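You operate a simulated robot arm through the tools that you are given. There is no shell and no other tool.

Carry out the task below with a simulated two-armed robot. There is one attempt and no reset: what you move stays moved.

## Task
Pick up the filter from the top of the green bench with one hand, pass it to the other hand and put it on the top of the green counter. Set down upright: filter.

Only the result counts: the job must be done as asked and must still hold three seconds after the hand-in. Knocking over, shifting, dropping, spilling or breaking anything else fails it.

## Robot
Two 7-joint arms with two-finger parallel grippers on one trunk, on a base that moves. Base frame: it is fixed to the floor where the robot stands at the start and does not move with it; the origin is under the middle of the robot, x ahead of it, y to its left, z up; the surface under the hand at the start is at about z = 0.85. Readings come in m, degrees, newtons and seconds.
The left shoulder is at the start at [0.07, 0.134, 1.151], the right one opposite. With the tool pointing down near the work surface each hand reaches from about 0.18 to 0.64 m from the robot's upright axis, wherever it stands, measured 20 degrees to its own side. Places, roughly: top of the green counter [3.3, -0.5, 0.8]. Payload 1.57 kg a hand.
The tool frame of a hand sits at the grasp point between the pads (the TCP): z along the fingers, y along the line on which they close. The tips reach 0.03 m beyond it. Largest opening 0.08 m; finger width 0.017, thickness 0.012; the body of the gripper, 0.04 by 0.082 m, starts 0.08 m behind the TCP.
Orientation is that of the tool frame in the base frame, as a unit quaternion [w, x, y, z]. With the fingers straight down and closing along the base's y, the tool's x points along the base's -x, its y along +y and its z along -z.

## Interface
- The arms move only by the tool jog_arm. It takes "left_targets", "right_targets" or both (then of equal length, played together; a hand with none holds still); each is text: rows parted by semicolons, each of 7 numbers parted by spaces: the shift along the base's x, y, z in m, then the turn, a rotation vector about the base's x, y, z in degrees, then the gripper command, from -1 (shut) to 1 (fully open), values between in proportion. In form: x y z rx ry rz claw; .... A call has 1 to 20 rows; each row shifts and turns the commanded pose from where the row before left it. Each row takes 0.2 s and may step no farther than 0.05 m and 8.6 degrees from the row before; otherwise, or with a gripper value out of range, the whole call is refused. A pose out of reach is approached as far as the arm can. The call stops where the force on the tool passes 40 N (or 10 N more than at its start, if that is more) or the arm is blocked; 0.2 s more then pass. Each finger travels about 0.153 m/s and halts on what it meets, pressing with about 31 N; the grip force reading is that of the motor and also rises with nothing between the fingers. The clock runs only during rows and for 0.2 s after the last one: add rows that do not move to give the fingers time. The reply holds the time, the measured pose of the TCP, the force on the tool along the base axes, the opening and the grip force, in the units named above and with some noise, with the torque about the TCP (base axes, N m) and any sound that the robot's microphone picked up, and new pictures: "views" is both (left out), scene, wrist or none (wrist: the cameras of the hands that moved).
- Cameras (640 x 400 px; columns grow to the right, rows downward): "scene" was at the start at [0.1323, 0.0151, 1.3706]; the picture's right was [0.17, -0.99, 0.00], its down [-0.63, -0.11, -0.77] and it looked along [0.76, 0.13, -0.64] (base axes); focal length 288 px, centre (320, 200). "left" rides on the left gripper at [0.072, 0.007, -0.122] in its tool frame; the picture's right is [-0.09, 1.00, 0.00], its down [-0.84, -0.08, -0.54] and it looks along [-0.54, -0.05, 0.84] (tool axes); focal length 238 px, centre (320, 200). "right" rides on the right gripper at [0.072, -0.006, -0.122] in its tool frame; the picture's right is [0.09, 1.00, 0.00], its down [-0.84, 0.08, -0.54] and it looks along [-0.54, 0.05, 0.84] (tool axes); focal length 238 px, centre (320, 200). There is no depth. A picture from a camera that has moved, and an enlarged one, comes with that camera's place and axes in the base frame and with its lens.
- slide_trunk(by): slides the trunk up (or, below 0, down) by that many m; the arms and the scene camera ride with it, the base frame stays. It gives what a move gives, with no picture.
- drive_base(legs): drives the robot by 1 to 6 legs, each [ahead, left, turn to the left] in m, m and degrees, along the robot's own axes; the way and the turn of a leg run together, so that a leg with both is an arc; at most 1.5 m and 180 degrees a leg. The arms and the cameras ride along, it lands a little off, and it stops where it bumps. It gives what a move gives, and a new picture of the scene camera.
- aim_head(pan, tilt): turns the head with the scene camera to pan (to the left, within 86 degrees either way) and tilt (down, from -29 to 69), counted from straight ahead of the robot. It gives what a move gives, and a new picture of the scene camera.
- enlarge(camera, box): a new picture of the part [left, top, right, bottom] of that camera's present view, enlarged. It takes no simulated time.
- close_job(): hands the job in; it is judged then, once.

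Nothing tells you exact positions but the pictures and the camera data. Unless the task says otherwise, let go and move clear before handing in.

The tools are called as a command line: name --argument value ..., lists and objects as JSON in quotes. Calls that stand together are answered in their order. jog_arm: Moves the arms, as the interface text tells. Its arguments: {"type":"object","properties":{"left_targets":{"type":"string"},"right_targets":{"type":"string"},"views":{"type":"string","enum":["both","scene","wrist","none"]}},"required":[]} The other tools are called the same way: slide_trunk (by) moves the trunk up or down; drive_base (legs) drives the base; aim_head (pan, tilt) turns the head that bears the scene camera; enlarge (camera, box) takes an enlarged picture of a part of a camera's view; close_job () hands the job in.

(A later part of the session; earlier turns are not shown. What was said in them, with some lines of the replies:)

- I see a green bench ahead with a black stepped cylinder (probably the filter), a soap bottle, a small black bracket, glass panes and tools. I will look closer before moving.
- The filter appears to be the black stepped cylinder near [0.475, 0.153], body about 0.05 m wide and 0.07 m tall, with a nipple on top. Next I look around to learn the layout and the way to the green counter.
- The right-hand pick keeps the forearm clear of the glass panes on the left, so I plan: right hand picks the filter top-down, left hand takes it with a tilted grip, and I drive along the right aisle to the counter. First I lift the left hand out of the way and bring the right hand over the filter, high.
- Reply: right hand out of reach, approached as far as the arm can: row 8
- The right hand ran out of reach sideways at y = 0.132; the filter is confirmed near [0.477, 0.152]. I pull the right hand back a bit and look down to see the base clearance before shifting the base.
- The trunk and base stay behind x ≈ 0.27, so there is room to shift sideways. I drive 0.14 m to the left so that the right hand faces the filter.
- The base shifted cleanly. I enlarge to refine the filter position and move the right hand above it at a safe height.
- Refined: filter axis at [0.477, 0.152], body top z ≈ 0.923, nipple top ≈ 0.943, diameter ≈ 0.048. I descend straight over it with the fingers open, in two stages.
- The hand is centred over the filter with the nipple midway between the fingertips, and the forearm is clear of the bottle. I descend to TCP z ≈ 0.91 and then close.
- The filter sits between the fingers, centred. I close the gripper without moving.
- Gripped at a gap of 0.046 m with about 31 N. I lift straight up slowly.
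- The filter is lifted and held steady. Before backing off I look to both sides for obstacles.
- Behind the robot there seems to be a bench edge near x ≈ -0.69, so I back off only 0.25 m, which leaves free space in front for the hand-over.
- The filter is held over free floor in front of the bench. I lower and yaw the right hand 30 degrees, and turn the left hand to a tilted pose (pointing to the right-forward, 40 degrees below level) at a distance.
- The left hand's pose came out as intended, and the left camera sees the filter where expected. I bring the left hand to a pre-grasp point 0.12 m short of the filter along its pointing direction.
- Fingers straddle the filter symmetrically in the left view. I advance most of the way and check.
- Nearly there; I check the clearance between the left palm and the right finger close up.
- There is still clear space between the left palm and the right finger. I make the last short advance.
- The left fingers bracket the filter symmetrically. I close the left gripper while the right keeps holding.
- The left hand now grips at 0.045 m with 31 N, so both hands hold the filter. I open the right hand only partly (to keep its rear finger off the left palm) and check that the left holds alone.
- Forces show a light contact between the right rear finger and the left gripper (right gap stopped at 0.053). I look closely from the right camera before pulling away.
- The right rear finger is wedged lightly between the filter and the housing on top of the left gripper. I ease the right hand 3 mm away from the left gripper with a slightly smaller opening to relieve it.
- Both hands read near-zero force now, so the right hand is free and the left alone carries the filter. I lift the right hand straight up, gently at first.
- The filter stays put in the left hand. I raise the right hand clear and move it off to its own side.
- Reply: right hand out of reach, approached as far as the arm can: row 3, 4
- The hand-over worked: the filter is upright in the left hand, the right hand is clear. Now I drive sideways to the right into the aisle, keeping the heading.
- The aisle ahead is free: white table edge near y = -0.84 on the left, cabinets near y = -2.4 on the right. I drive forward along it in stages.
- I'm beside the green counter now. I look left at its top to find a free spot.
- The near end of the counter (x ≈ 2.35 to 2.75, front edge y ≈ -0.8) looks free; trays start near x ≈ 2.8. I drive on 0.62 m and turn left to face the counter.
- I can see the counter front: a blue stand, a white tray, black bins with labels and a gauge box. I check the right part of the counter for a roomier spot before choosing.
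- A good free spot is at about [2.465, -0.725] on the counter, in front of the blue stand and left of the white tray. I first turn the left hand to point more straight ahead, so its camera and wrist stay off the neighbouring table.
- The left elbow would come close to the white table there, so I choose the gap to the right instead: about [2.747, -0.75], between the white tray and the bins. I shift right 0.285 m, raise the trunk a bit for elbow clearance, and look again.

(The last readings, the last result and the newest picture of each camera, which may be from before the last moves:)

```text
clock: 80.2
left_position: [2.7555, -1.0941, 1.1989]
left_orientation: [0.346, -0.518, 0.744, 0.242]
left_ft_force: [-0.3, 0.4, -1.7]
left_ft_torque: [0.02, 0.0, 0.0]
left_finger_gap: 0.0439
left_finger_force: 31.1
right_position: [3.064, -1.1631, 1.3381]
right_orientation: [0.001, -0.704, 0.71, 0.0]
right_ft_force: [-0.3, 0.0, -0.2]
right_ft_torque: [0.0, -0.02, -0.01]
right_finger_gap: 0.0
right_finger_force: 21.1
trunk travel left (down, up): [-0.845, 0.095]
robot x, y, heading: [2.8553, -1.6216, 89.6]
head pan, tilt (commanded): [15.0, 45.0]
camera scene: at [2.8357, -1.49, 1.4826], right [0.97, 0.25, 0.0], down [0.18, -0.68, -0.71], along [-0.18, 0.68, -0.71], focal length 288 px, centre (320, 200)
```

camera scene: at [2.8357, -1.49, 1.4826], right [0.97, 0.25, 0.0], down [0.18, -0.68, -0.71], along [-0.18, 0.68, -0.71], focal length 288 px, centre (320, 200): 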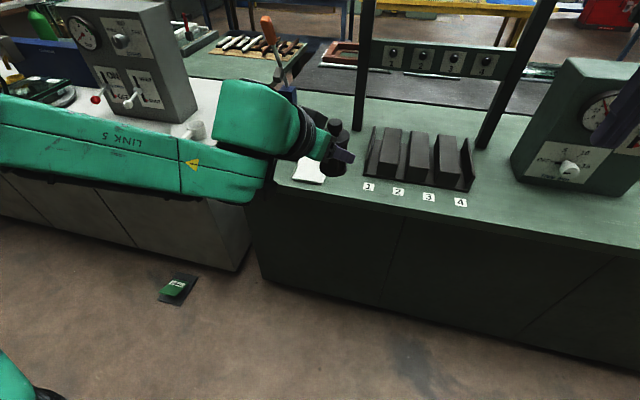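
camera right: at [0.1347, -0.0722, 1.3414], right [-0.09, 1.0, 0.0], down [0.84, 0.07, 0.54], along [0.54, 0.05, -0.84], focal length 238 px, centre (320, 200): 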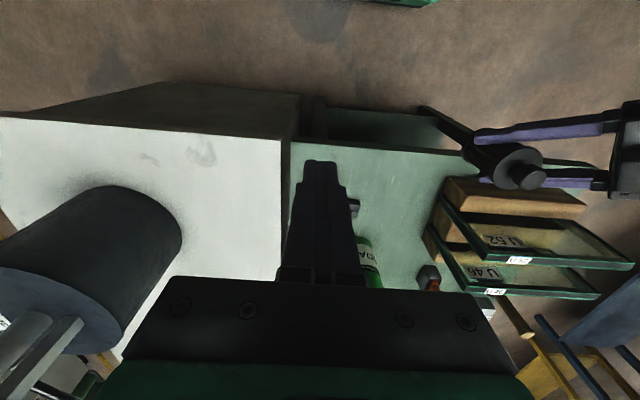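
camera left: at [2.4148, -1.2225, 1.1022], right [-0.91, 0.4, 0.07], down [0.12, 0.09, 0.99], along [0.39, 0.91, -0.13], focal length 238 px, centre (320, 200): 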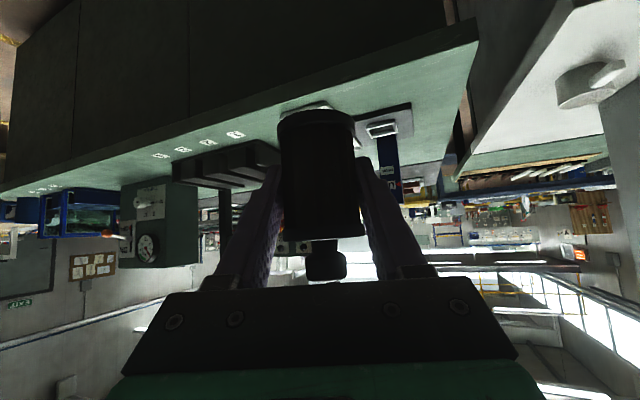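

The way forward is clear at this height. I drive ahead 0.335 m so the filter hangs above the chosen spot.

drive_base --legs '[[0.335, 0, 0]]'

aim_head --pan 12 --tilt 55

enlarge --camera "scene" --box '[200, 60, 440, 260]'

```text
clock: 82.4
left_position: [2.7613, -0.7549, 1.199]
left_orientation: [0.348, -0.515, 0.745, 0.242]
left_ft_force: [0.5, -0.2, -0.9]
left_ft_torque: [0.0, 0.0, 0.0]
left_finger_gap: 0.0436
left_finger_force: 30.1
right_position: [3.0704, -0.8248, 1.3393]
right_orientation: [0.001, -0.702, 0.712, 0.0]
right_ft_force: [-0.5, -0.5, -0.6]
right_ft_torque: [0.01, 0.01, 0.0]
right_finger_gap: 0.0
right_finger_force: 21.6
trunk travel left (down, up): [-0.845, 0.095]
robot x, y, heading: [2.8616, -1.2748, 89.1]
head pan, tilt (commanded): [15.0, 45.0]
camera scene: at [2.8395, -1.1515, 1.4829], right [0.97, 0.25, 0.0], down [0.17, -0.68, -0.71], along [-0.17, 0.69, -0.71], focal length 288 px, centre (320, 200)
```

scene: 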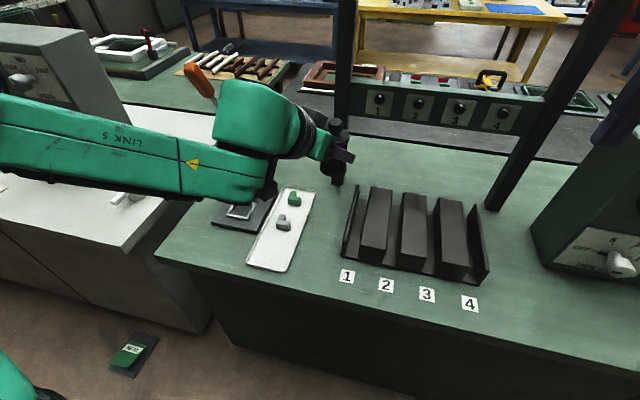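

```text
clock: 83.2
left_position: [2.7629, -0.7527, 1.1993]
left_orientation: [0.347, -0.516, 0.745, 0.241]
left_ft_force: [0.5, -0.2, -1.1]
left_ft_torque: [-0.02, 0.02, 0.02]
left_finger_gap: 0.044
left_finger_force: 30.2
right_position: [3.0695, -0.8241, 1.3383]
right_orientation: [0.001, -0.703, 0.711, 0.0]
right_ft_force: [-1.3, 0.6, 0.2]
right_ft_torque: [-0.02, -0.02, -0.01]
right_finger_gap: 0.0
right_finger_force: 21.2
trunk travel left (down, up): [-0.845, 0.095]
robot x, y, heading: [2.8583, -1.2784, 89.5]
head pan, tilt (commanded): [12.0, 55.0]
camera scene: at [2.8455, -1.1567, 1.4693], right [0.98, 0.2, 0.0], down [0.16, -0.8, -0.57], along [-0.11, 0.56, -0.82], focal length 288 px, centre (320, 200)
```

scene: 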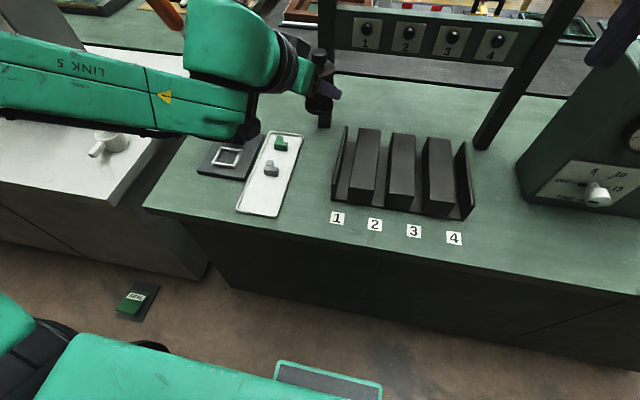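

```text
2.00 times, centred on (320, 160) of scene
camera zoom: at [2.8455, -1.1567, 1.4693], right [0.98, 0.2, 0.0], down [0.16, -0.8, -0.57], along [-0.11, 0.56, -0.82], focal length 576 px, centre (320, 280)
```

zoom: 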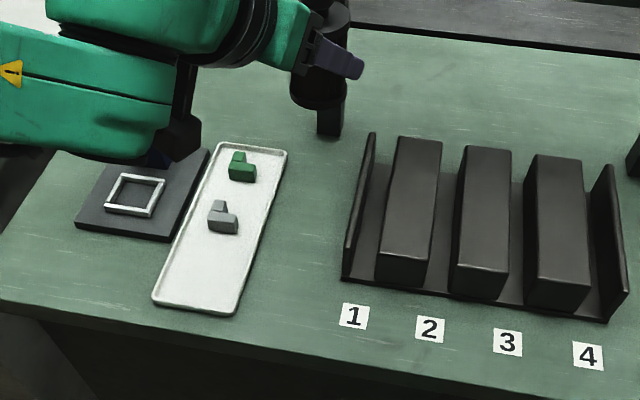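

The two views agree that the counter top is at z ≈ 0.85 and its front edge at y ≈ -0.84. There is a roomier free area right of the bins and in front of the gauge box, around [3.25, -0.75], so I back off a little and move there.

drive_base --legs '[[-0.12, 0, 0.5], [0, -0.49, 0]]'

aim_head --pan 8 --tilt 50

aim_head --pan -15 --tilt 50

```text
clock: 86.9
left_position: [3.2385, -0.8742, 1.1995]
left_orientation: [0.346, -0.521, 0.741, 0.244]
left_ft_force: [-0.2, 0.6, -2.2]
left_ft_torque: [0.01, 0.0, -0.05]
left_finger_gap: 0.0436
left_finger_force: 30.8
right_position: [3.5478, -0.9386, 1.3386]
right_orientation: [-0.001, 0.708, -0.706, 0.001]
right_ft_force: [-0.2, -0.6, -0.3]
right_ft_torque: [0.0, -0.05, -0.01]
right_finger_gap: 0.0001
right_finger_force: 21.4
trunk travel left (down, up): [-0.845, 0.095]
robot x, y, heading: [3.3502, -1.399, 90.0]
head pan, tilt (commanded): [12.0, 55.0]
camera scene: at [3.3281, -1.277, 1.4692], right [0.98, 0.21, 0.0], down [0.17, -0.8, -0.57], along [-0.12, 0.56, -0.82], focal length 288 px, centre (320, 200)
```

scene: 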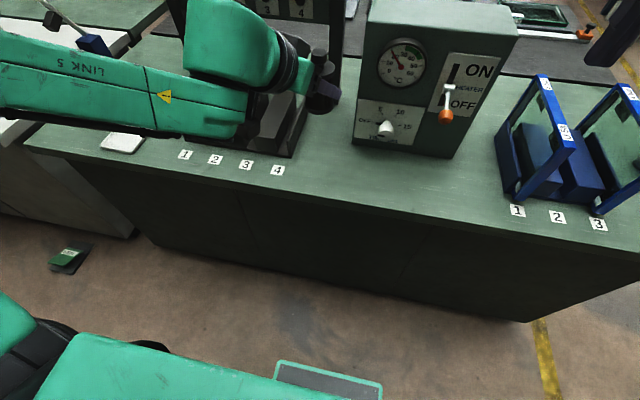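

```text
clock: 87.5
left_position: [3.2398, -0.8739, 1.1994]
left_orientation: [0.345, -0.521, 0.742, 0.243]
left_ft_force: [0.6, -0.9, -1.8]
left_ft_torque: [-0.03, 0.01, 0.01]
left_finger_gap: 0.0439
left_finger_force: 30.4
right_position: [3.5484, -0.9406, 1.3388]
right_orientation: [0.001, 0.708, -0.707, 0.0]
right_ft_force: [-0.6, -0.5, -0.9]
right_ft_torque: [-0.04, -0.01, 0.03]
right_finger_gap: 0.0001
right_finger_force: 20.9
trunk travel left (down, up): [-0.845, 0.095]
robot x, y, heading: [3.3467, -1.4, 90.3]
head pan, tilt (commanded): [8.0, 50.0]
camera scene: at [3.3339, -1.2713, 1.4757], right [0.99, 0.14, 0.0], down [0.11, -0.76, -0.64], along [-0.09, 0.64, -0.77], focal length 288 px, centre (320, 200)
```

scene: 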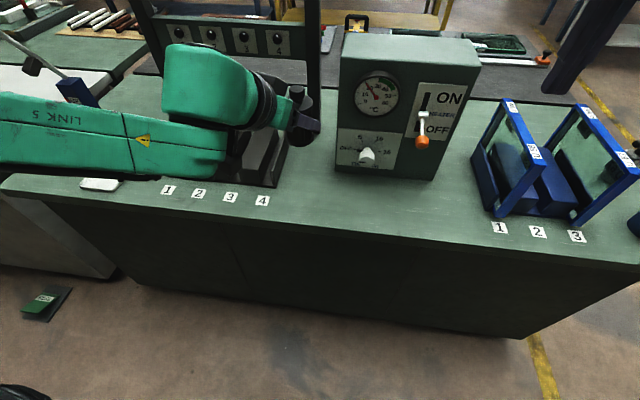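

```text
clock: 88.4
left_position: [3.2412, -0.8745, 1.1989]
left_orientation: [0.345, -0.521, 0.742, 0.243]
left_ft_force: [0.3, 0.0, -1.2]
left_ft_torque: [-0.02, 0.0, 0.0]
left_finger_gap: 0.0437
left_finger_force: 30.9
right_position: [3.5489, -0.9403, 1.338]
right_orientation: [0.0, 0.708, -0.706, 0.001]
right_ft_force: [-0.7, -0.4, 0.0]
right_ft_torque: [0.01, 0.0, 0.0]
right_finger_gap: 0.0001
right_finger_force: 20.9
trunk travel left (down, up): [-0.845, 0.095]
robot x, y, heading: [3.3484, -1.4008, 90.2]
head pan, tilt (commanded): [-15.0, 50.0]
camera scene: at [3.3652, -1.2732, 1.4757], right [0.97, -0.26, 0.0], down [-0.2, -0.74, -0.64], along [0.16, 0.62, -0.77], focal length 288 px, centre (320, 200)
```

scene: 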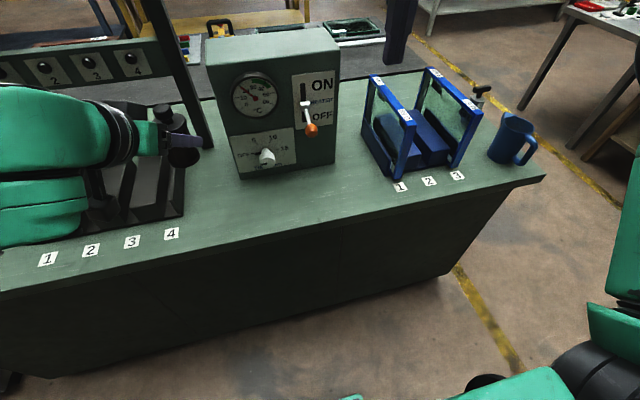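

Plenty of free space here: label 4 ends near x ≈ 3.11, the gauge box front is at y ≈ -0.62, and the front edge at y ≈ -0.83. I drive ahead 0.125 m to bring the filter over about [3.245, -0.74].

drive_base --legs '[[0.125, 0, 0]]'

aim_head --pan 10 --tilt 55

enlarge --camera "left" --box '[160, 20, 480, 300]'

```text
clock: 89.7
left_position: [3.2416, -0.7501, 1.2002]
left_orientation: [0.346, -0.52, 0.742, 0.244]
left_ft_force: [1.1, -0.1, -1.0]
left_ft_torque: [0.0, -0.01, -0.01]
left_finger_gap: 0.0439
left_finger_force: 31.0
right_position: [3.5503, -0.8182, 1.3394]
right_orientation: [0.002, -0.707, 0.708, 0.001]
right_ft_force: [-0.3, -0.2, 0.3]
right_ft_torque: [0.03, 0.02, -0.03]
right_finger_gap: 0.0001
right_finger_force: 21.0
trunk travel left (down, up): [-0.845, 0.095]
robot x, y, heading: [3.3473, -1.273, 90.1]
head pan, tilt (commanded): [-15.0, 50.0]
camera scene: at [3.3651, -1.1501, 1.4761], right [0.97, -0.26, 0.0], down [-0.2, -0.74, -0.64], along [0.17, 0.62, -0.76], focal length 288 px, centre (320, 200)
```

scene: 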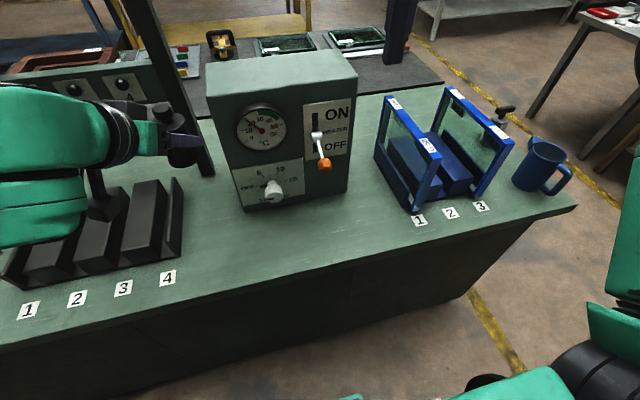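

```text
clock: 90.6
left_position: [3.2417, -0.7463, 1.1982]
left_orientation: [0.345, -0.52, 0.742, 0.242]
left_ft_force: [-0.3, 0.3, -1.2]
left_ft_torque: [-0.01, 0.01, 0.01]
left_finger_gap: 0.0437
left_finger_force: 30.6
right_position: [3.5511, -0.8136, 1.3381]
right_orientation: [0.0, 0.708, -0.707, -0.001]
right_ft_force: [-0.4, -0.4, 0.4]
right_ft_torque: [-0.02, 0.05, 0.01]
right_finger_gap: 0.0
right_finger_force: 21.7
trunk travel left (down, up): [-0.845, 0.095]
robot x, y, heading: [3.3487, -1.2726, 90.2]
head pan, tilt (commanded): [10.0, 55.0]
camera scene: at [3.3328, -1.1482, 1.4691], right [0.98, 0.17, 0.0], down [0.14, -0.81, -0.57], along [-0.1, 0.56, -0.82], focal length 288 px, centre (320, 200)
```

scene: 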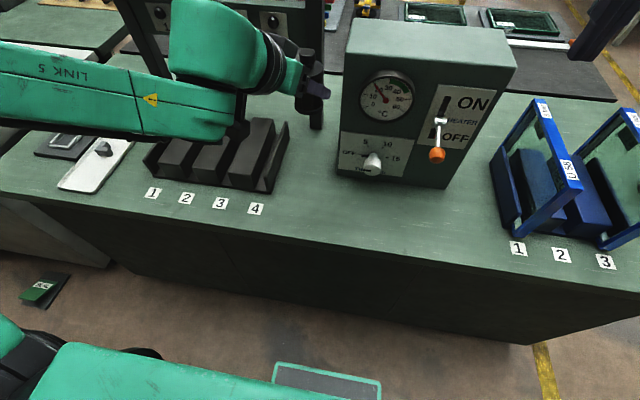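

```text
1.43 times, centred on (320, 160) of left
camera zoom: at [3.1895, -0.8756, 1.2218], right [-0.92, 0.39, 0.07], down [0.12, 0.09, 0.99], along [0.38, 0.91, -0.13], focal length 340 px, centre (320, 257)
```

zoom: 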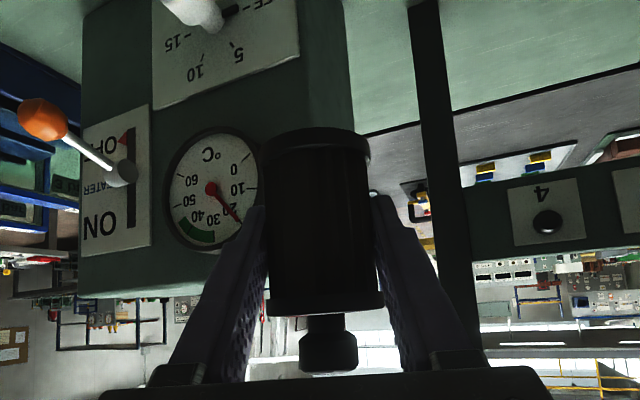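

The filter hangs upright above the free area in front-left of the gauge box. I lower the left hand in stages, keeping the pose.

jog_arm --left_targets "0 0 -0.03 0 0 0 -1; 0 0 -0.035 0 0 0 -1; 0 0 -0.035 0 0 0 -1; 0 0 -0.035 0 0 0 -1; 0 0 -0.035 0 0 0 -1; 0 0 0 0 0 0 -1" --views "both"

```text
clock: 92.0
left_position: [3.2418, -0.7476, 1.0289]
left_orientation: [0.345, -0.521, 0.742, 0.243]
left_ft_force: [0.6, -0.6, 0.1]
left_ft_torque: [0.0, -0.01, 0.03]
left_finger_gap: 0.0436
left_finger_force: 31.7
right_position: [3.5512, -0.8139, 1.3396]
right_orientation: [0.0, -0.707, 0.707, 0.0]
right_ft_force: [0.3, -0.7, -0.8]
right_ft_torque: [0.01, 0.03, 0.01]
right_finger_gap: 0.0
right_finger_force: 21.3
trunk travel left (down, up): [-0.845, 0.095]
robot x, y, heading: [3.3477, -1.268, 90.4]
head pan, tilt (commanded): [10.0, 55.0]
camera scene: at [3.3331, -1.15, 1.4693], right [0.98, 0.17, 0.0], down [0.14, -0.81, -0.57], along [-0.1, 0.56, -0.82], focal length 288 px, centre (320, 200)
camera left: at [3.1904, -0.8772, 1.0519], right [-0.92, 0.4, 0.07], down [0.12, 0.09, 0.99], along [0.38, 0.91, -0.13], focal length 238 px, centre (320, 200)
```

scene: 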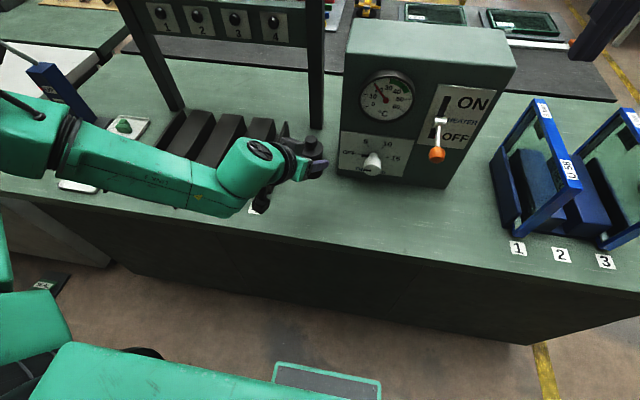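
left: 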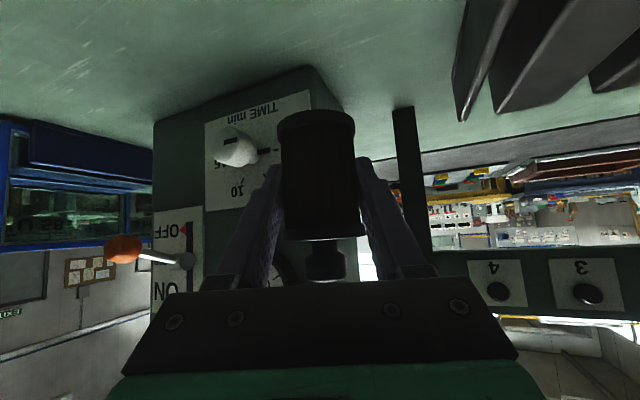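

Still clear on all sides, with the elbow out in front of the counter edge. I go down further, to just above the surface.

jog_arm --left_targets "0 0 -0.03 0 0 0 -1; 0 0 -0.03 0 0 0 -1; 0 0 -0.03 0 0 0 -1; 0 0 -0.02 0 0 0 -1; 0 0 0 0 0 0 -1" --views "both"

enlarge --camera "scene" --box '[240, 110, 400, 250]'

enlarge --camera "left" --box '[200, 40, 440, 300]'

```text
clock: 93.2
left_position: [3.218, -0.7611, 0.9594]
left_orientation: [0.346, -0.52, 0.742, 0.244]
left_ft_force: [0.2, 0.2, -1.0]
left_ft_torque: [0.03, -0.03, -0.02]
left_finger_gap: 0.044
left_finger_force: 31.4
left hand out of reach, approached as far as the arm can: row 2, 3, 4
right_position: [3.552, -0.8125, 1.3386]
right_orientation: [0.0, -0.707, 0.708, 0.0]
right_ft_force: [0.7, -0.5, 0.2]
right_ft_torque: [0.0, -0.01, 0.04]
right_finger_gap: 0.0
right_finger_force: 21.9
trunk travel left (down, up): [-0.845, 0.095]
robot x, y, heading: [3.3509, -1.2706, 90.0]
head pan, tilt (commanded): [10.0, 55.0]
camera scene: at [3.3335, -1.149, 1.4692], right [0.98, 0.17, 0.0], down [0.14, -0.81, -0.57], along [-0.1, 0.56, -0.82], focal length 288 px, centre (320, 200)
camera left: at [3.1661, -0.8912, 0.9829], right [-0.92, 0.39, 0.07], down [0.12, 0.09, 0.99], along [0.38, 0.91, -0.13], focal length 238 px, centre (320, 200)
```

scene: 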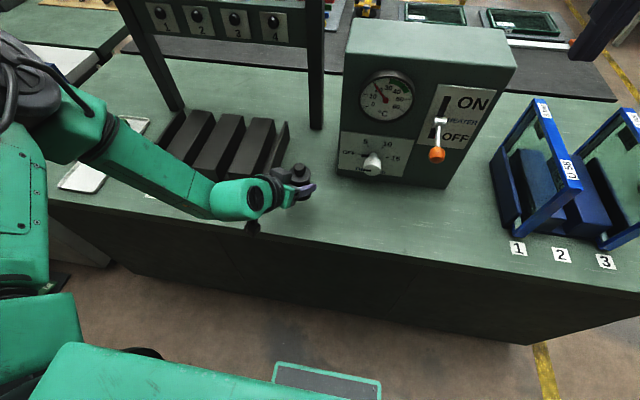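
left: 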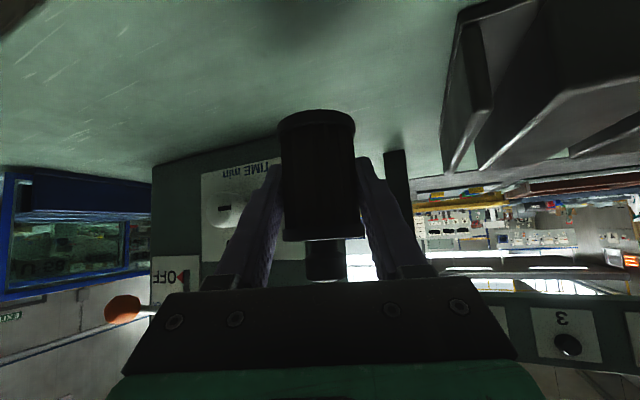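

```text
2.86 times, centred on (320, 180) of scene
camera zoom: at [3.3335, -1.149, 1.4692], right [0.98, 0.17, 0.0], down [0.14, -0.81, -0.57], along [-0.1, 0.56, -0.82], focal length 822 px, centre (320, 257)
```

zoom: 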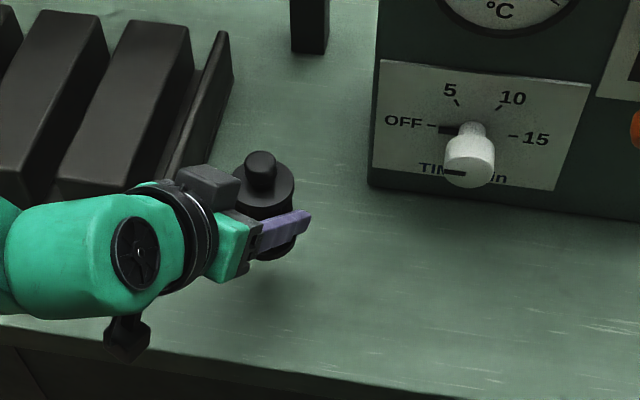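

```text
1.54 times, centred on (320, 170) of left
camera zoom: at [3.1661, -0.8912, 0.9829], right [-0.92, 0.39, 0.07], down [0.12, 0.09, 0.99], along [0.38, 0.91, -0.13], focal length 367 px, centre (320, 246)
```

zoom: 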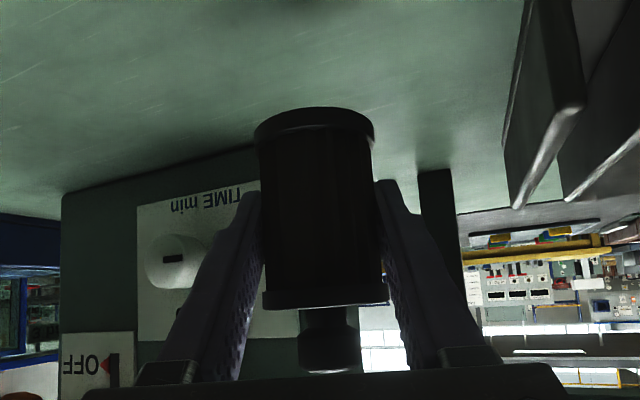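

The arm ran out of vertical reach in this pose, and the hand drifted slightly to [3.218, -0.761, 0.959]. I go back up and to the side a little, then lower the trunk so the arm is comfortable for the last centimetres.

jog_arm --left_targets "0.006 0.004 0.03 0 0 0 -1; 0.01 0.005 0.03 0 0 0 -1; 0.008 0.004 0.02 0 0 0 -1; 0 0 0 0 0 0 -1" --views "scene"

slide_trunk --by -0.09

enlarge --camera "scene" --box '[0, 0, 640, 400]'

```text
clock: 94.2
left_position: [3.2407, -0.7479, 1.0416]
left_orientation: [0.345, -0.521, 0.742, 0.243]
left_ft_force: [0.7, -0.5, -0.9]
left_ft_torque: [0.0, -0.01, -0.03]
left_finger_gap: 0.0438
left_finger_force: 30.8
right_position: [3.5496, -0.814, 1.3379]
right_orientation: [0.001, -0.707, 0.707, 0.001]
right_ft_force: [-0.3, -0.1, -0.5]
right_ft_torque: [-0.01, -0.01, 0.01]
right_finger_gap: 0.0
right_finger_force: 21.1
trunk travel left (down, up): [-0.845, 0.095]
robot x, y, heading: [3.35, -1.2707, 89.8]
head pan, tilt (commanded): [10.0, 55.0]
camera scene: at [3.3323, -1.1496, 1.4692], right [0.98, 0.17, 0.0], down [0.14, -0.81, -0.57], along [-0.1, 0.56, -0.82], focal length 288 px, centre (320, 200)
```

scene: 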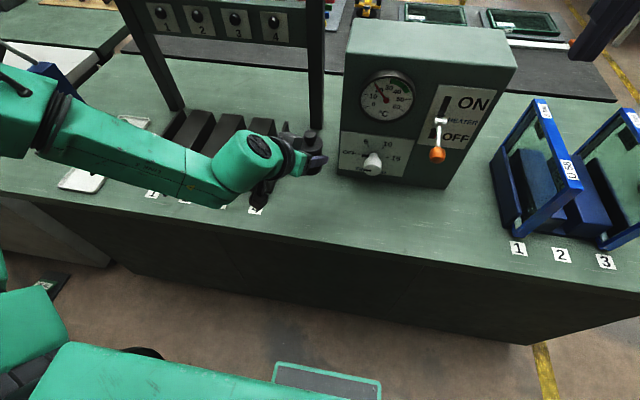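

```text
clock: 95.4
left_position: [3.2413, -0.749, 0.9515]
left_orientation: [0.346, -0.52, 0.742, 0.243]
left_ft_force: [0.3, -0.1, -0.9]
left_ft_torque: [-0.03, -0.02, -0.04]
left_finger_gap: 0.0439
left_finger_force: 30.9
right_position: [3.55, -0.8135, 1.248]
right_orientation: [0.0, -0.707, 0.707, -0.001]
right_ft_force: [-0.4, -0.4, -0.1]
right_ft_torque: [0.02, -0.01, 0.0]
right_finger_gap: 0.0
right_finger_force: 21.7
trunk travel left (down, up): [-0.755, 0.185]
robot x, y, heading: [3.348, -1.2684, 90.0]
head pan, tilt (commanded): [10.0, 55.0]
```

```text
1.00 times, centred on (320, 200) of scene (not enlarged: the box is as wide or as high as the picture)
camera zoom: at [3.3326, -1.1497, 1.3792], right [0.98, 0.17, 0.0], down [0.14, -0.81, -0.57], along [-0.1, 0.56, -0.82], focal length 288 px, centre (320, 200)
```

zoom: 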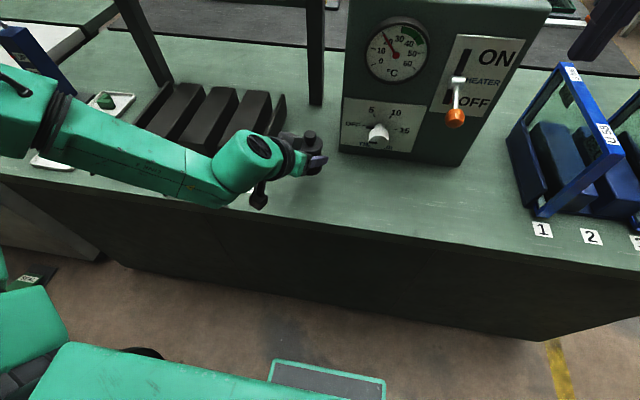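

Reach is fine now, and the forearm stays in front of the counter edge. I lower the trunk another 0.03 m and check height over the surface.

slide_trunk --by -0.03

enlarge --camera "scene" --box '[240, 90, 400, 230]'

enlarge --camera "left" --box '[200, 40, 440, 300]'

```text
clock: 96.2
left_position: [3.2409, -0.7481, 0.9217]
left_orientation: [0.345, -0.521, 0.742, 0.244]
left_ft_force: [-0.9, 0.1, -0.4]
left_ft_torque: [0.0, -0.02, 0.01]
left_finger_gap: 0.0439
left_finger_force: 30.9
right_position: [3.5501, -0.8143, 1.2188]
right_orientation: [0.0, -0.707, 0.707, 0.001]
right_ft_force: [0.0, -0.4, -0.3]
right_ft_torque: [-0.01, 0.0, 0.0]
right_finger_gap: 0.0
right_finger_force: 20.7
trunk travel left (down, up): [-0.725, 0.215]
robot x, y, heading: [3.3461, -1.2719, 89.9]
head pan, tilt (commanded): [10.0, 55.0]
```

```text
2.86 times, centred on (320, 160) of scene
camera zoom: at [3.3327, -1.1499, 1.3492], right [0.98, 0.17, 0.0], down [0.14, -0.81, -0.57], along [-0.1, 0.56, -0.82], focal length 822 px, centre (320, 314)
```

zoom: 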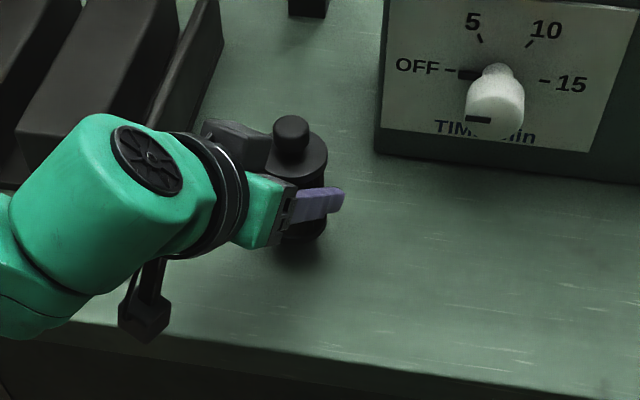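

```text
1.54 times, centred on (320, 170) of left
camera zoom: at [3.1888, -0.8786, 0.9454], right [-0.92, 0.39, 0.07], down [0.12, 0.09, 0.99], along [0.38, 0.91, -0.13], focal length 367 px, centre (320, 246)
```

zoom: 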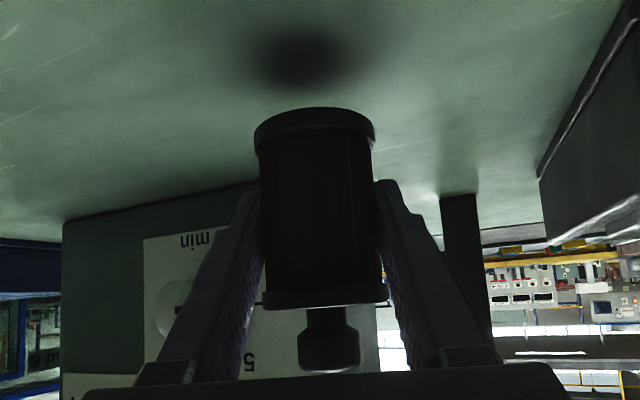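

The filter's shadow shows it is about 2 to 3 cm above the surface. I now step down in small increments, reading the force for contact.

jog_arm --left_targets "0 0 -0.005 0 0 0 -1; 0 0 -0.005 0 0 0 -1; 0 0 0 0 0 0 -1" --views "none"

jog_arm --left_targets "0 0 -0.004 0 0 0 -1; 0 0 0 0 0 0 -1" --views "none"

enlarge --camera "left" --box '[200, 40, 440, 300]'

```text
clock: 97.0
left_position: [3.2409, -0.7491, 0.9114]
left_orientation: [0.345, -0.521, 0.742, 0.244]
left_ft_force: [0.1, 0.1, -0.9]
left_ft_torque: [-0.02, 0.01, 0.03]
left_finger_gap: 0.0438
left_finger_force: 31.2
right_position: [3.5515, -0.8138, 1.2186]
right_orientation: [0.0, -0.707, 0.708, 0.0]
right_ft_force: [-0.3, 0.2, 0.0]
right_ft_torque: [0.02, -0.02, -0.02]
right_finger_gap: 0.0
right_finger_force: 21.0
trunk travel left (down, up): [-0.725, 0.215]
robot x, y, heading: [3.3475, -1.2738, 90.2]
head pan, tilt (commanded): [10.0, 55.0]
```

```text
clock: 97.6
left_position: [3.2412, -0.7488, 0.9088]
left_orientation: [0.346, -0.52, 0.742, 0.244]
left_ft_force: [0.3, 0.0, -0.8]
left_ft_torque: [-0.01, -0.01, 0.05]
left_finger_gap: 0.0442
left_finger_force: 31.3
right_position: [3.5504, -0.8144, 1.2192]
right_orientation: [0.0, 0.708, -0.706, 0.0]
right_ft_force: [-0.6, 0.5, -0.5]
right_ft_torque: [0.02, 0.05, -0.01]
right_finger_gap: 0.0
right_finger_force: 21.5
trunk travel left (down, up): [-0.725, 0.215]
robot x, y, heading: [3.349, -1.2716, 90.0]
head pan, tilt (commanded): [10.0, 55.0]
```

```text
1.54 times, centred on (320, 170) of left
camera zoom: at [3.1891, -0.8789, 0.9318], right [-0.92, 0.4, 0.07], down [0.12, 0.09, 0.99], along [0.38, 0.91, -0.13], focal length 367 px, centre (320, 246)
```

zoom: 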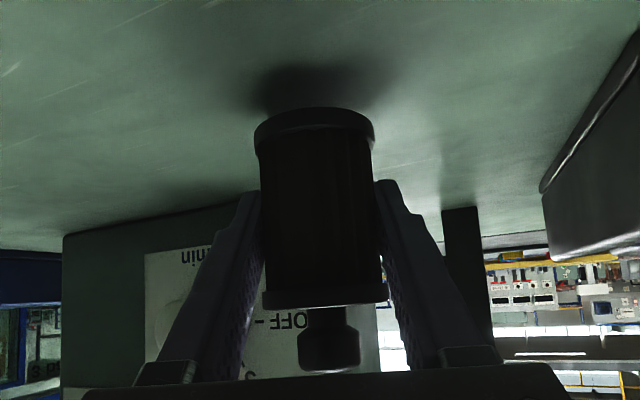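

No contact yet; the shadow is closing in on the base. I continue with small steps.

jog_arm --left_targets "0 0 -0.004 0 0 0 -1; 0 0 -0.003 0 0 0 -1; 0 0 0 0 0 0 -1" --views "none"

jog_arm --left_targets "0 0 -0.003 0 0 0 -1; 0 0 0 0 0 0 -1" --views "none"

enlarge --camera "left" --box '[200, 40, 440, 300]'

```text
clock: 98.4
left_position: [3.2416, -0.7501, 0.902]
left_orientation: [0.345, -0.521, 0.742, 0.244]
left_ft_force: [-0.4, -0.1, -1.4]
left_ft_torque: [-0.02, 0.02, 0.0]
left_finger_gap: 0.0437
left_finger_force: 30.7
right_position: [3.5507, -0.8139, 1.2191]
right_orientation: [-0.001, -0.707, 0.707, 0.0]
right_ft_force: [0.7, -0.1, -1.4]
right_ft_torque: [-0.03, 0.0, -0.01]
right_finger_gap: 0.0001
right_finger_force: 21.1
trunk travel left (down, up): [-0.725, 0.215]
robot x, y, heading: [3.3522, -1.27, 90.0]
head pan, tilt (commanded): [10.0, 55.0]
```

```text
clock: 99.0
left_position: [3.2408, -0.749, 0.8993]
left_orientation: [0.346, -0.519, 0.743, 0.243]
left_ft_force: [0.3, -0.3, -1.1]
left_ft_torque: [-0.01, 0.01, 0.04]
left_finger_gap: 0.044
left_finger_force: 31.3
right_position: [3.5516, -0.8127, 1.2189]
right_orientation: [0.001, -0.707, 0.707, 0.0]
right_ft_force: [0.5, -0.6, 0.2]
right_ft_torque: [-0.02, 0.0, -0.03]
right_finger_gap: 0.0001
right_finger_force: 21.5
trunk travel left (down, up): [-0.725, 0.215]
robot x, y, heading: [3.3494, -1.2715, 89.9]
head pan, tilt (commanded): [10.0, 55.0]
```

```text
1.54 times, centred on (320, 170) of left
camera zoom: at [3.1883, -0.8786, 0.9218], right [-0.92, 0.4, 0.07], down [0.12, 0.09, 0.99], along [0.38, 0.91, -0.13], focal length 367 px, centre (320, 246)
```

zoom: 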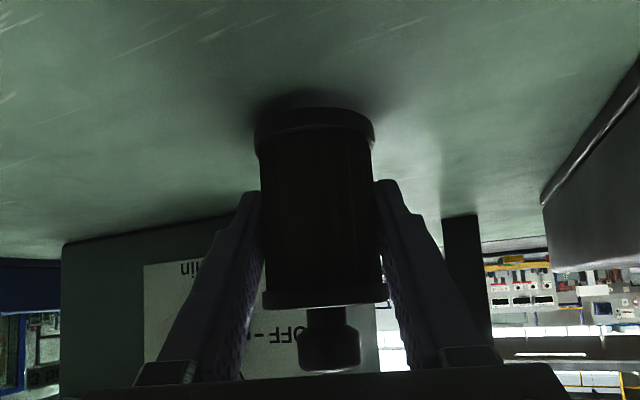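

Close now; the shadow nearly meets the base. I continue in 2 to 3 mm steps.

jog_arm --left_targets "0 0 -0.003 0 0 0 -1; 0 0 0 0 0 0 -1" --views "none"

jog_arm --left_targets "0 0 -0.002 0 0 0 -1; 0 0 0 0 0 0 -1" --views "none"

enlarge --camera "left" --box '[200, 40, 440, 300]'

```text
clock: 99.6
left_position: [3.2399, -0.7483, 0.8957]
left_orientation: [0.345, -0.521, 0.742, 0.243]
left_ft_force: [0.1, -0.1, -0.7]
left_ft_torque: [-0.03, -0.01, -0.01]
left_finger_gap: 0.0438
left_finger_force: 31.3
right_position: [3.5511, -0.8145, 1.2186]
right_orientation: [0.0, -0.707, 0.707, -0.001]
right_ft_force: [0.1, 0.5, 0.4]
right_ft_torque: [0.01, 0.03, 0.03]
right_finger_gap: 0.0
right_finger_force: 21.1
trunk travel left (down, up): [-0.725, 0.215]
robot x, y, heading: [3.3477, -1.2728, 90.0]
head pan, tilt (commanded): [10.0, 55.0]
```

```text
clock: 100.2
left_position: [3.2404, -0.748, 0.8936]
left_orientation: [0.346, -0.52, 0.742, 0.243]
left_ft_force: [-0.1, -0.2, -1.5]
left_ft_torque: [-0.03, -0.02, -0.01]
left_finger_gap: 0.0437
left_finger_force: 30.8
right_position: [3.5508, -0.8127, 1.2184]
right_orientation: [0.0, 0.707, -0.707, 0.0]
right_ft_force: [-0.6, -0.4, -0.2]
right_ft_torque: [0.02, -0.02, 0.03]
right_finger_gap: 0.0
right_finger_force: 21.1
trunk travel left (down, up): [-0.725, 0.215]
robot x, y, heading: [3.3477, -1.2718, 89.9]
head pan, tilt (commanded): [10.0, 55.0]
```

```text
1.54 times, centred on (320, 170) of left
camera zoom: at [3.1887, -0.878, 0.9165], right [-0.92, 0.39, 0.07], down [0.12, 0.09, 0.99], along [0.38, 0.91, -0.13], focal length 367 px, centre (320, 246)
```

zoom: 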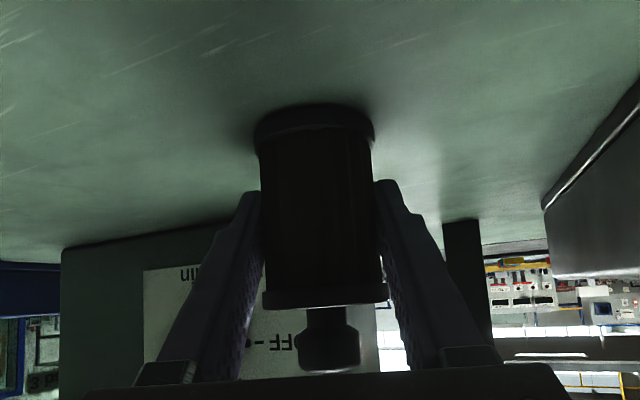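

jog_arm --left_targets "0 0 -0.002 0 0 0 -1; 0 0 0 0 0 0 -1" --views "none"

jog_arm --left_targets "0 0 -0.0015 0 0 0 -1; 0 0 0 0 0 0 -1" --views "none"

```text
clock: 100.8
left_position: [3.2411, -0.7478, 0.8922]
left_orientation: [0.346, -0.52, 0.742, 0.244]
left_ft_force: [0.2, 1.1, 4.5]
left_ft_torque: [0.12, -0.08, 0.04]
left_finger_gap: 0.0439
left_finger_force: 31.1
right_position: [3.5505, -0.8144, 1.2175]
right_orientation: [0.0, -0.707, 0.707, 0.0]
right_ft_force: [-0.8, -1.0, -0.2]
right_ft_torque: [0.0, 0.0, -0.03]
right_finger_gap: 0.0
right_finger_force: 21.5
trunk travel left (down, up): [-0.725, 0.215]
robot x, y, heading: [3.3463, -1.2681, 90.2]
head pan, tilt (commanded): [10.0, 55.0]
```

```text
clock: 101.4
left_position: [3.2406, -0.7492, 0.8913]
left_orientation: [0.347, -0.519, 0.742, 0.245]
left_ft_force: [0.6, 4.1, 13.9]
left_ft_torque: [0.16, -0.2, 0.06]
left_finger_gap: 0.0438
left_finger_force: 30.8
right_position: [3.5503, -0.8156, 1.2194]
right_orientation: [0.001, -0.707, 0.707, 0.001]
right_ft_force: [-0.4, -0.3, -0.7]
right_ft_torque: [0.0, 0.01, 0.01]
right_finger_gap: 0.0
right_finger_force: 21.4
trunk travel left (down, up): [-0.725, 0.215]
robot x, y, heading: [3.3467, -1.2754, 90.2]
head pan, tilt (commanded): [10.0, 55.0]
```

Contact is confirmed (about 14 N up on the hand, starting at TCP z ≈ 0.892), and the torque shows it sits about centred. I relieve the preload a little and then open the left gripper slowly.

jog_arm --left_targets "0 0 0.001 0 0 0 -1; 0 0 0 0 0 0 -1" --views "none"

jog_arm --left_targets "0 0 0 0 0 0 0; 0 0 0 0 0 0 0.1; 0 0 0 0 0 0 0.2; 0 0 0 0 0 0 0.35; 0 0 0 0 0 0 0.5; 0 0 0 0 0 0 0.7; 0 0 0 0 0 0 0.9; 0 0 0 0 0 0 0.9" --views "both"

enlarge --camera "scene" --box '[240, 90, 400, 230]'

enlarge --camera "left" --box '[200, 40, 440, 300]'

```text
clock: 102.0
left_position: [3.2392, -0.7486, 0.8914]
left_orientation: [0.346, -0.52, 0.742, 0.245]
left_ft_force: [-1.6, 6.9, 14.7]
left_ft_torque: [0.34, -0.09, 0.06]
left_finger_gap: 0.044
left_finger_force: 31.1
right_position: [3.5512, -0.8146, 1.2205]
right_orientation: [0.001, -0.706, 0.708, 0.0]
right_ft_force: [0.3, 0.5, 0.6]
right_ft_torque: [-0.01, 0.0, -0.01]
right_finger_gap: 0.0
right_finger_force: 20.8
trunk travel left (down, up): [-0.725, 0.215]
robot x, y, heading: [3.35, -1.2734, 90.1]
head pan, tilt (commanded): [10.0, 55.0]
```

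```text
clock: 103.8
left_position: [3.2399, -0.7484, 0.8899]
left_orientation: [0.346, -0.52, 0.742, 0.243]
left_ft_force: [-0.1, 0.5, 0.0]
left_ft_torque: [-0.01, -0.02, 0.0]
left_finger_gap: 0.0758
left_finger_force: 0.1
right_position: [3.5507, -0.8143, 1.2182]
right_orientation: [0.0, 0.707, -0.707, 0.0]
right_ft_force: [-0.8, 0.3, -0.2]
right_ft_torque: [0.01, 0.02, 0.01]
right_finger_gap: 0.0001
right_finger_force: 21.5
trunk travel left (down, up): [-0.725, 0.215]
robot x, y, heading: [3.3504, -1.2707, 89.8]
head pan, tilt (commanded): [10.0, 55.0]
camera scene: at [3.3328, -1.1498, 1.3492], right [0.98, 0.17, 0.0], down [0.14, -0.81, -0.57], along [-0.1, 0.56, -0.82], focal length 288 px, centre (320, 200)
camera left: at [3.1886, -0.8783, 0.9137], right [-0.92, 0.39, 0.07], down [0.12, 0.09, 0.99], along [0.38, 0.91, -0.13], focal length 238 px, centre (320, 200)
```

scene: 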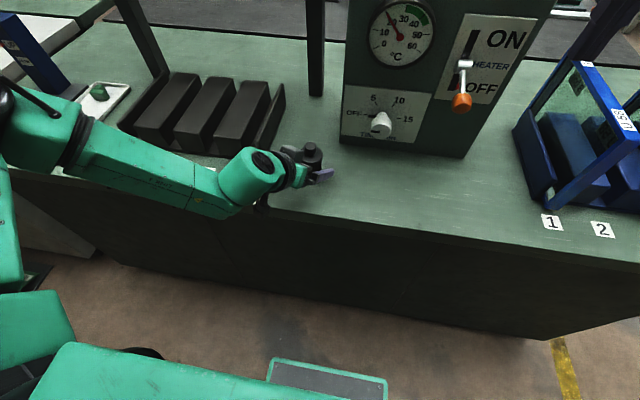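
left: 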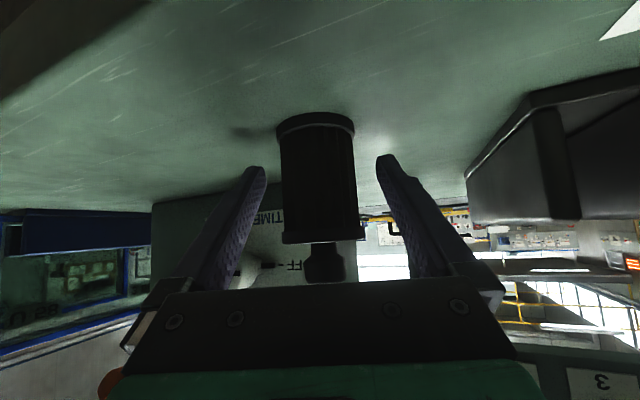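

```text
2.86 times, centred on (320, 160) of scene
camera zoom: at [3.3328, -1.1498, 1.3492], right [0.98, 0.17, 0.0], down [0.14, -0.81, -0.57], along [-0.1, 0.56, -0.82], focal length 822 px, centre (320, 314)
```

zoom: 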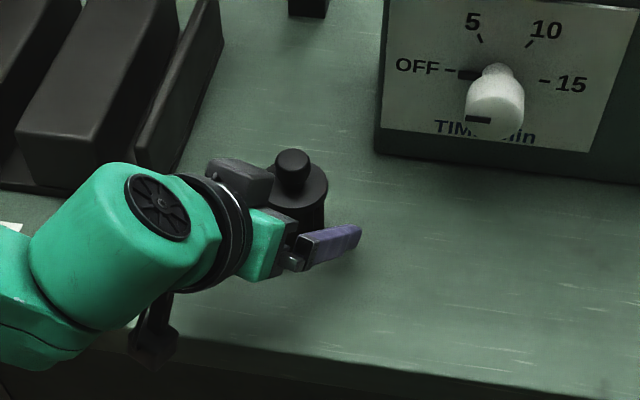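

```text
1.54 times, centred on (320, 170) of left
camera zoom: at [3.1886, -0.8783, 0.9137], right [-0.92, 0.39, 0.07], down [0.12, 0.09, 0.99], along [0.38, 0.91, -0.13], focal length 367 px, centre (320, 246)
```

zoom: 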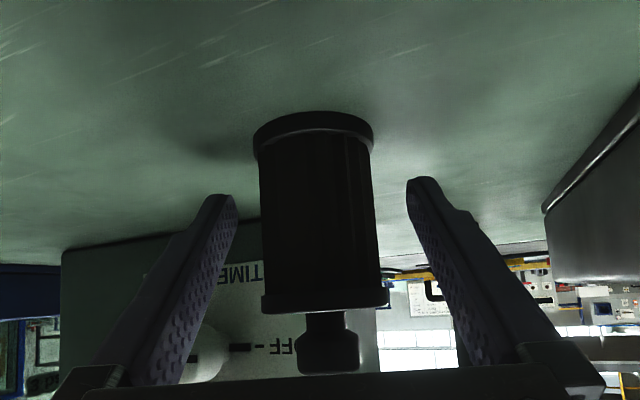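

The filter stands free on the counter between the open fingers. I retreat the left hand backward and up along its own pointing direction.

jog_arm --left_targets "-0.0026 -0.0072 0.0064 0 0 0 0.9; -0.0053 -0.0144 0.0129 0 0 0 0.9; -0.0079 -0.0216 0.0193 0 0 0 0.9; -0.0079 -0.0216 0.0193 0 0 0 0.9; -0.0079 -0.0216 0.0193 0 0 0 0.9; 0 0 0 0 0 0 0.9" --views "both"

enlarge --camera "scene" --box '[240, 90, 400, 230]'

```text
clock: 105.2
left_position: [3.2091, -0.8354, 0.9675]
left_orientation: [0.345, -0.522, 0.741, 0.244]
left_ft_force: [0.9, 0.0, -0.1]
left_ft_torque: [-0.04, -0.05, -0.01]
left_finger_gap: 0.0761
left_finger_force: 0.1
right_position: [3.5508, -0.813, 1.2179]
right_orientation: [0.001, 0.707, -0.707, 0.0]
right_ft_force: [0.3, 0.1, -0.2]
right_ft_torque: [0.02, 0.01, -0.01]
right_finger_gap: 0.0
right_finger_force: 21.2
trunk travel left (down, up): [-0.725, 0.215]
robot x, y, heading: [3.3497, -1.2719, 90.1]
head pan, tilt (commanded): [10.0, 55.0]
camera scene: at [3.333, -1.1495, 1.3492], right [0.98, 0.17, 0.0], down [0.14, -0.81, -0.57], along [-0.1, 0.56, -0.82], focal length 288 px, centre (320, 200)
camera left: at [3.1578, -0.9638, 0.9919], right [-0.92, 0.39, 0.07], down [0.12, 0.09, 0.99], along [0.38, 0.91, -0.13], focal length 238 px, centre (320, 200)
```

scene: 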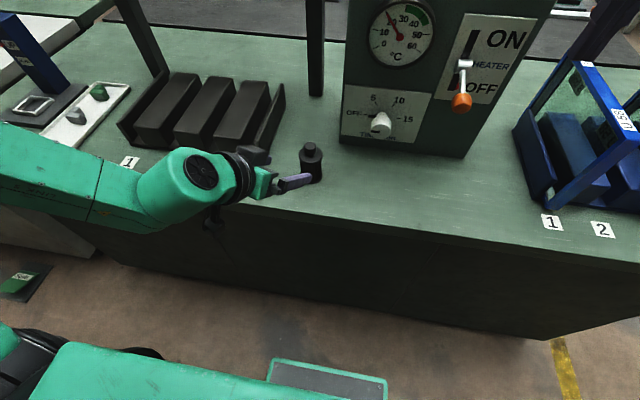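
left: 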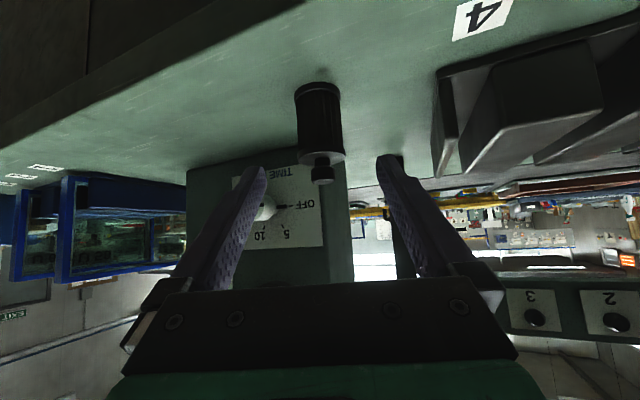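

```text
2.86 times, centred on (320, 160) of scene
camera zoom: at [3.333, -1.1495, 1.3492], right [0.98, 0.17, 0.0], down [0.14, -0.81, -0.57], along [-0.1, 0.56, -0.82], focal length 822 px, centre (320, 314)
```

zoom: 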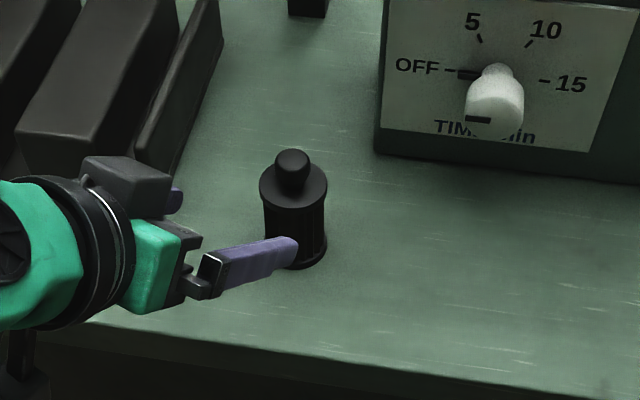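

The filter stands upright on its own. I pull the left hand further up and back, then drive the base away from the counter.

jog_arm --left_targets "-0.0079 -0.0216 0.0193 0 0 0 0.9; -0.0079 -0.0216 0.025 0 0 0 0.9; 0 -0.015 0.03 0 0 0 0.9; 0 0 0.03 0 0 0 0.9; 0 0 0 0 0 0 0.9" --views "none"

drive_base --legs '[[-0.25, 0, 0]]'

aim_head --pan 8 --tilt 40

enlarge --camera "scene" --box '[200, 80, 400, 260]'

```text
clock: 106.4
left_position: [3.171, -0.8626, 1.07]
left_orientation: [0.346, -0.52, 0.742, 0.243]
left_ft_force: [0.5, -0.3, 0.0]
left_ft_torque: [0.01, 0.01, -0.03]
left_finger_gap: 0.0762
left_finger_force: 0.1
left hand out of reach, approached as far as the arm can: row 1, 2, 3
right_position: [3.5488, -0.8135, 1.2173]
right_orientation: [0.0, -0.707, 0.707, 0.001]
right_ft_force: [0.5, 0.3, -0.3]
right_ft_torque: [-0.01, 0.01, 0.04]
right_finger_gap: 0.0
right_finger_force: 21.5
trunk travel left (down, up): [-0.725, 0.215]
robot x, y, heading: [3.3469, -1.2737, 90.1]
head pan, tilt (commanded): [10.0, 55.0]
```

```text
clock: 108.2
left_position: [3.1724, -1.116, 1.0694]
left_orientation: [0.345, -0.521, 0.742, 0.243]
left_ft_force: [0.7, -0.2, -0.2]
left_ft_torque: [0.0, 0.03, 0.0]
left_finger_gap: 0.0761
left_finger_force: 0.0
right_position: [3.5504, -1.067, 1.2183]
right_orientation: [-0.001, -0.707, 0.707, -0.001]
right_ft_force: [0.1, -0.4, -0.3]
right_ft_torque: [-0.01, 0.02, 0.0]
right_finger_gap: 0.0
right_finger_force: 21.5
trunk travel left (down, up): [-0.725, 0.215]
robot x, y, heading: [3.3513, -1.5297, 89.6]
head pan, tilt (commanded): [10.0, 55.0]
camera scene: at [3.3328, -1.402, 1.3491], right [0.98, 0.17, 0.0], down [0.14, -0.81, -0.57], along [-0.1, 0.56, -0.82], focal length 288 px, centre (320, 200)
```

scene: 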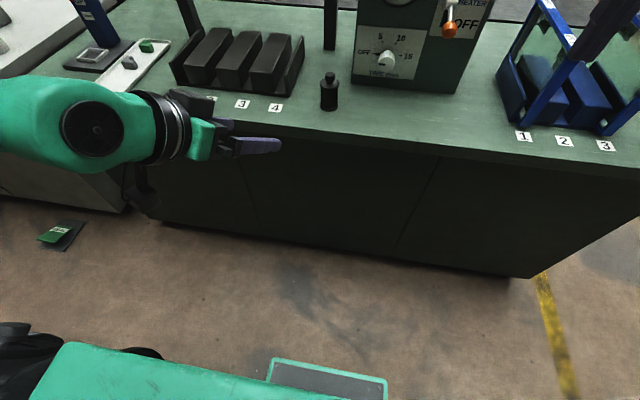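

```text
clock: 109.0
left_position: [3.1719, -1.1175, 1.0712]
left_orientation: [0.345, -0.521, 0.742, 0.244]
left_ft_force: [0.6, -0.2, 0.2]
left_ft_torque: [0.0, 0.01, -0.01]
left_finger_gap: 0.076
left_finger_force: 0.1
right_position: [3.5505, -1.0689, 1.2184]
right_orientation: [0.0, -0.707, 0.707, 0.001]
right_ft_force: [-0.7, 0.3, 0.4]
right_ft_torque: [-0.01, -0.03, 0.0]
right_finger_gap: 0.0
right_finger_force: 20.5
trunk travel left (down, up): [-0.725, 0.215]
robot x, y, heading: [3.3479, -1.5242, 89.9]
head pan, tilt (commanded): [8.0, 40.0]
camera scene: at [3.3335, -1.3912, 1.3699], right [0.99, 0.14, 0.0], down [0.09, -0.64, -0.77], along [-0.11, 0.76, -0.64], focal length 288 px, centre (320, 200)
```

scene: 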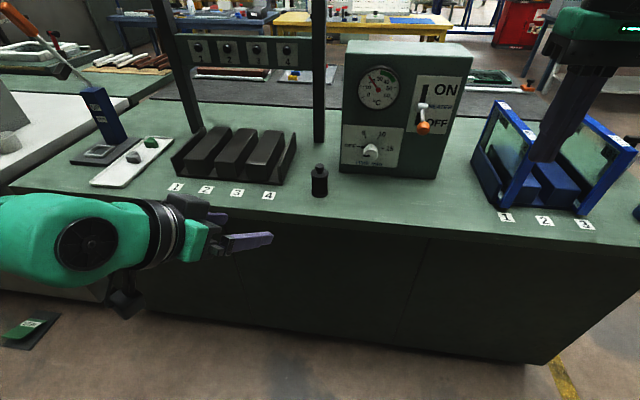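

```text
2.22 times, centred on (300, 170) of scene
camera zoom: at [3.3335, -1.3912, 1.3699], right [0.99, 0.14, 0.0], down [0.09, -0.64, -0.77], along [-0.11, 0.76, -0.64], focal length 640 px, centre (364, 267)
```

zoom: 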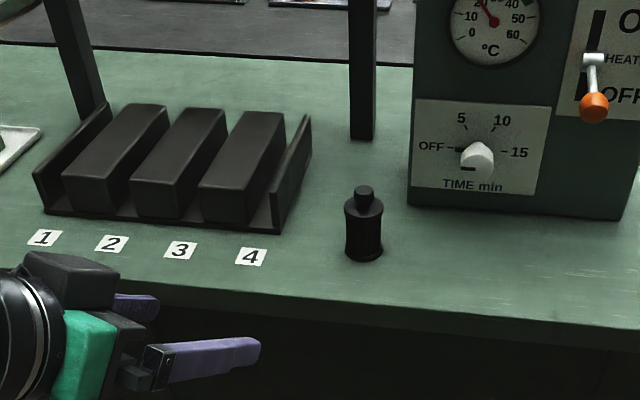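

The filter stands upright on the green counter, clear of the bins, labels and gauge box. Both hands are empty and away from everything, and the neighbouring items look undisturbed, so I hand the job in.

close_job

```text
The job is handed in.
```

The filter is standing upright on the green counter, near [3.24, -0.74], between the numbered black bins and the gauge box. I have handed the job in; the hand-in reply gave no verdict.

- **Pick and pass:** the right hand lifted the filter off the green bench and passed it to the left hand in mid-air, over open floor. The two grippers touched lightly while the right hand was letting go (about 7 N). I eased them apart, and the filter stayed upright in the left hand.
- **Set down:** the left hand lowered the filter until the force reading showed contact (about 14 N). It then let go and backed off, and I drove the robot 0.25 m away from the counter.
- **Surroundings:** in the last pictures nothing on the counter looked moved. I saw nothing disturbed on the bench when I left it, and I did not go back to check.
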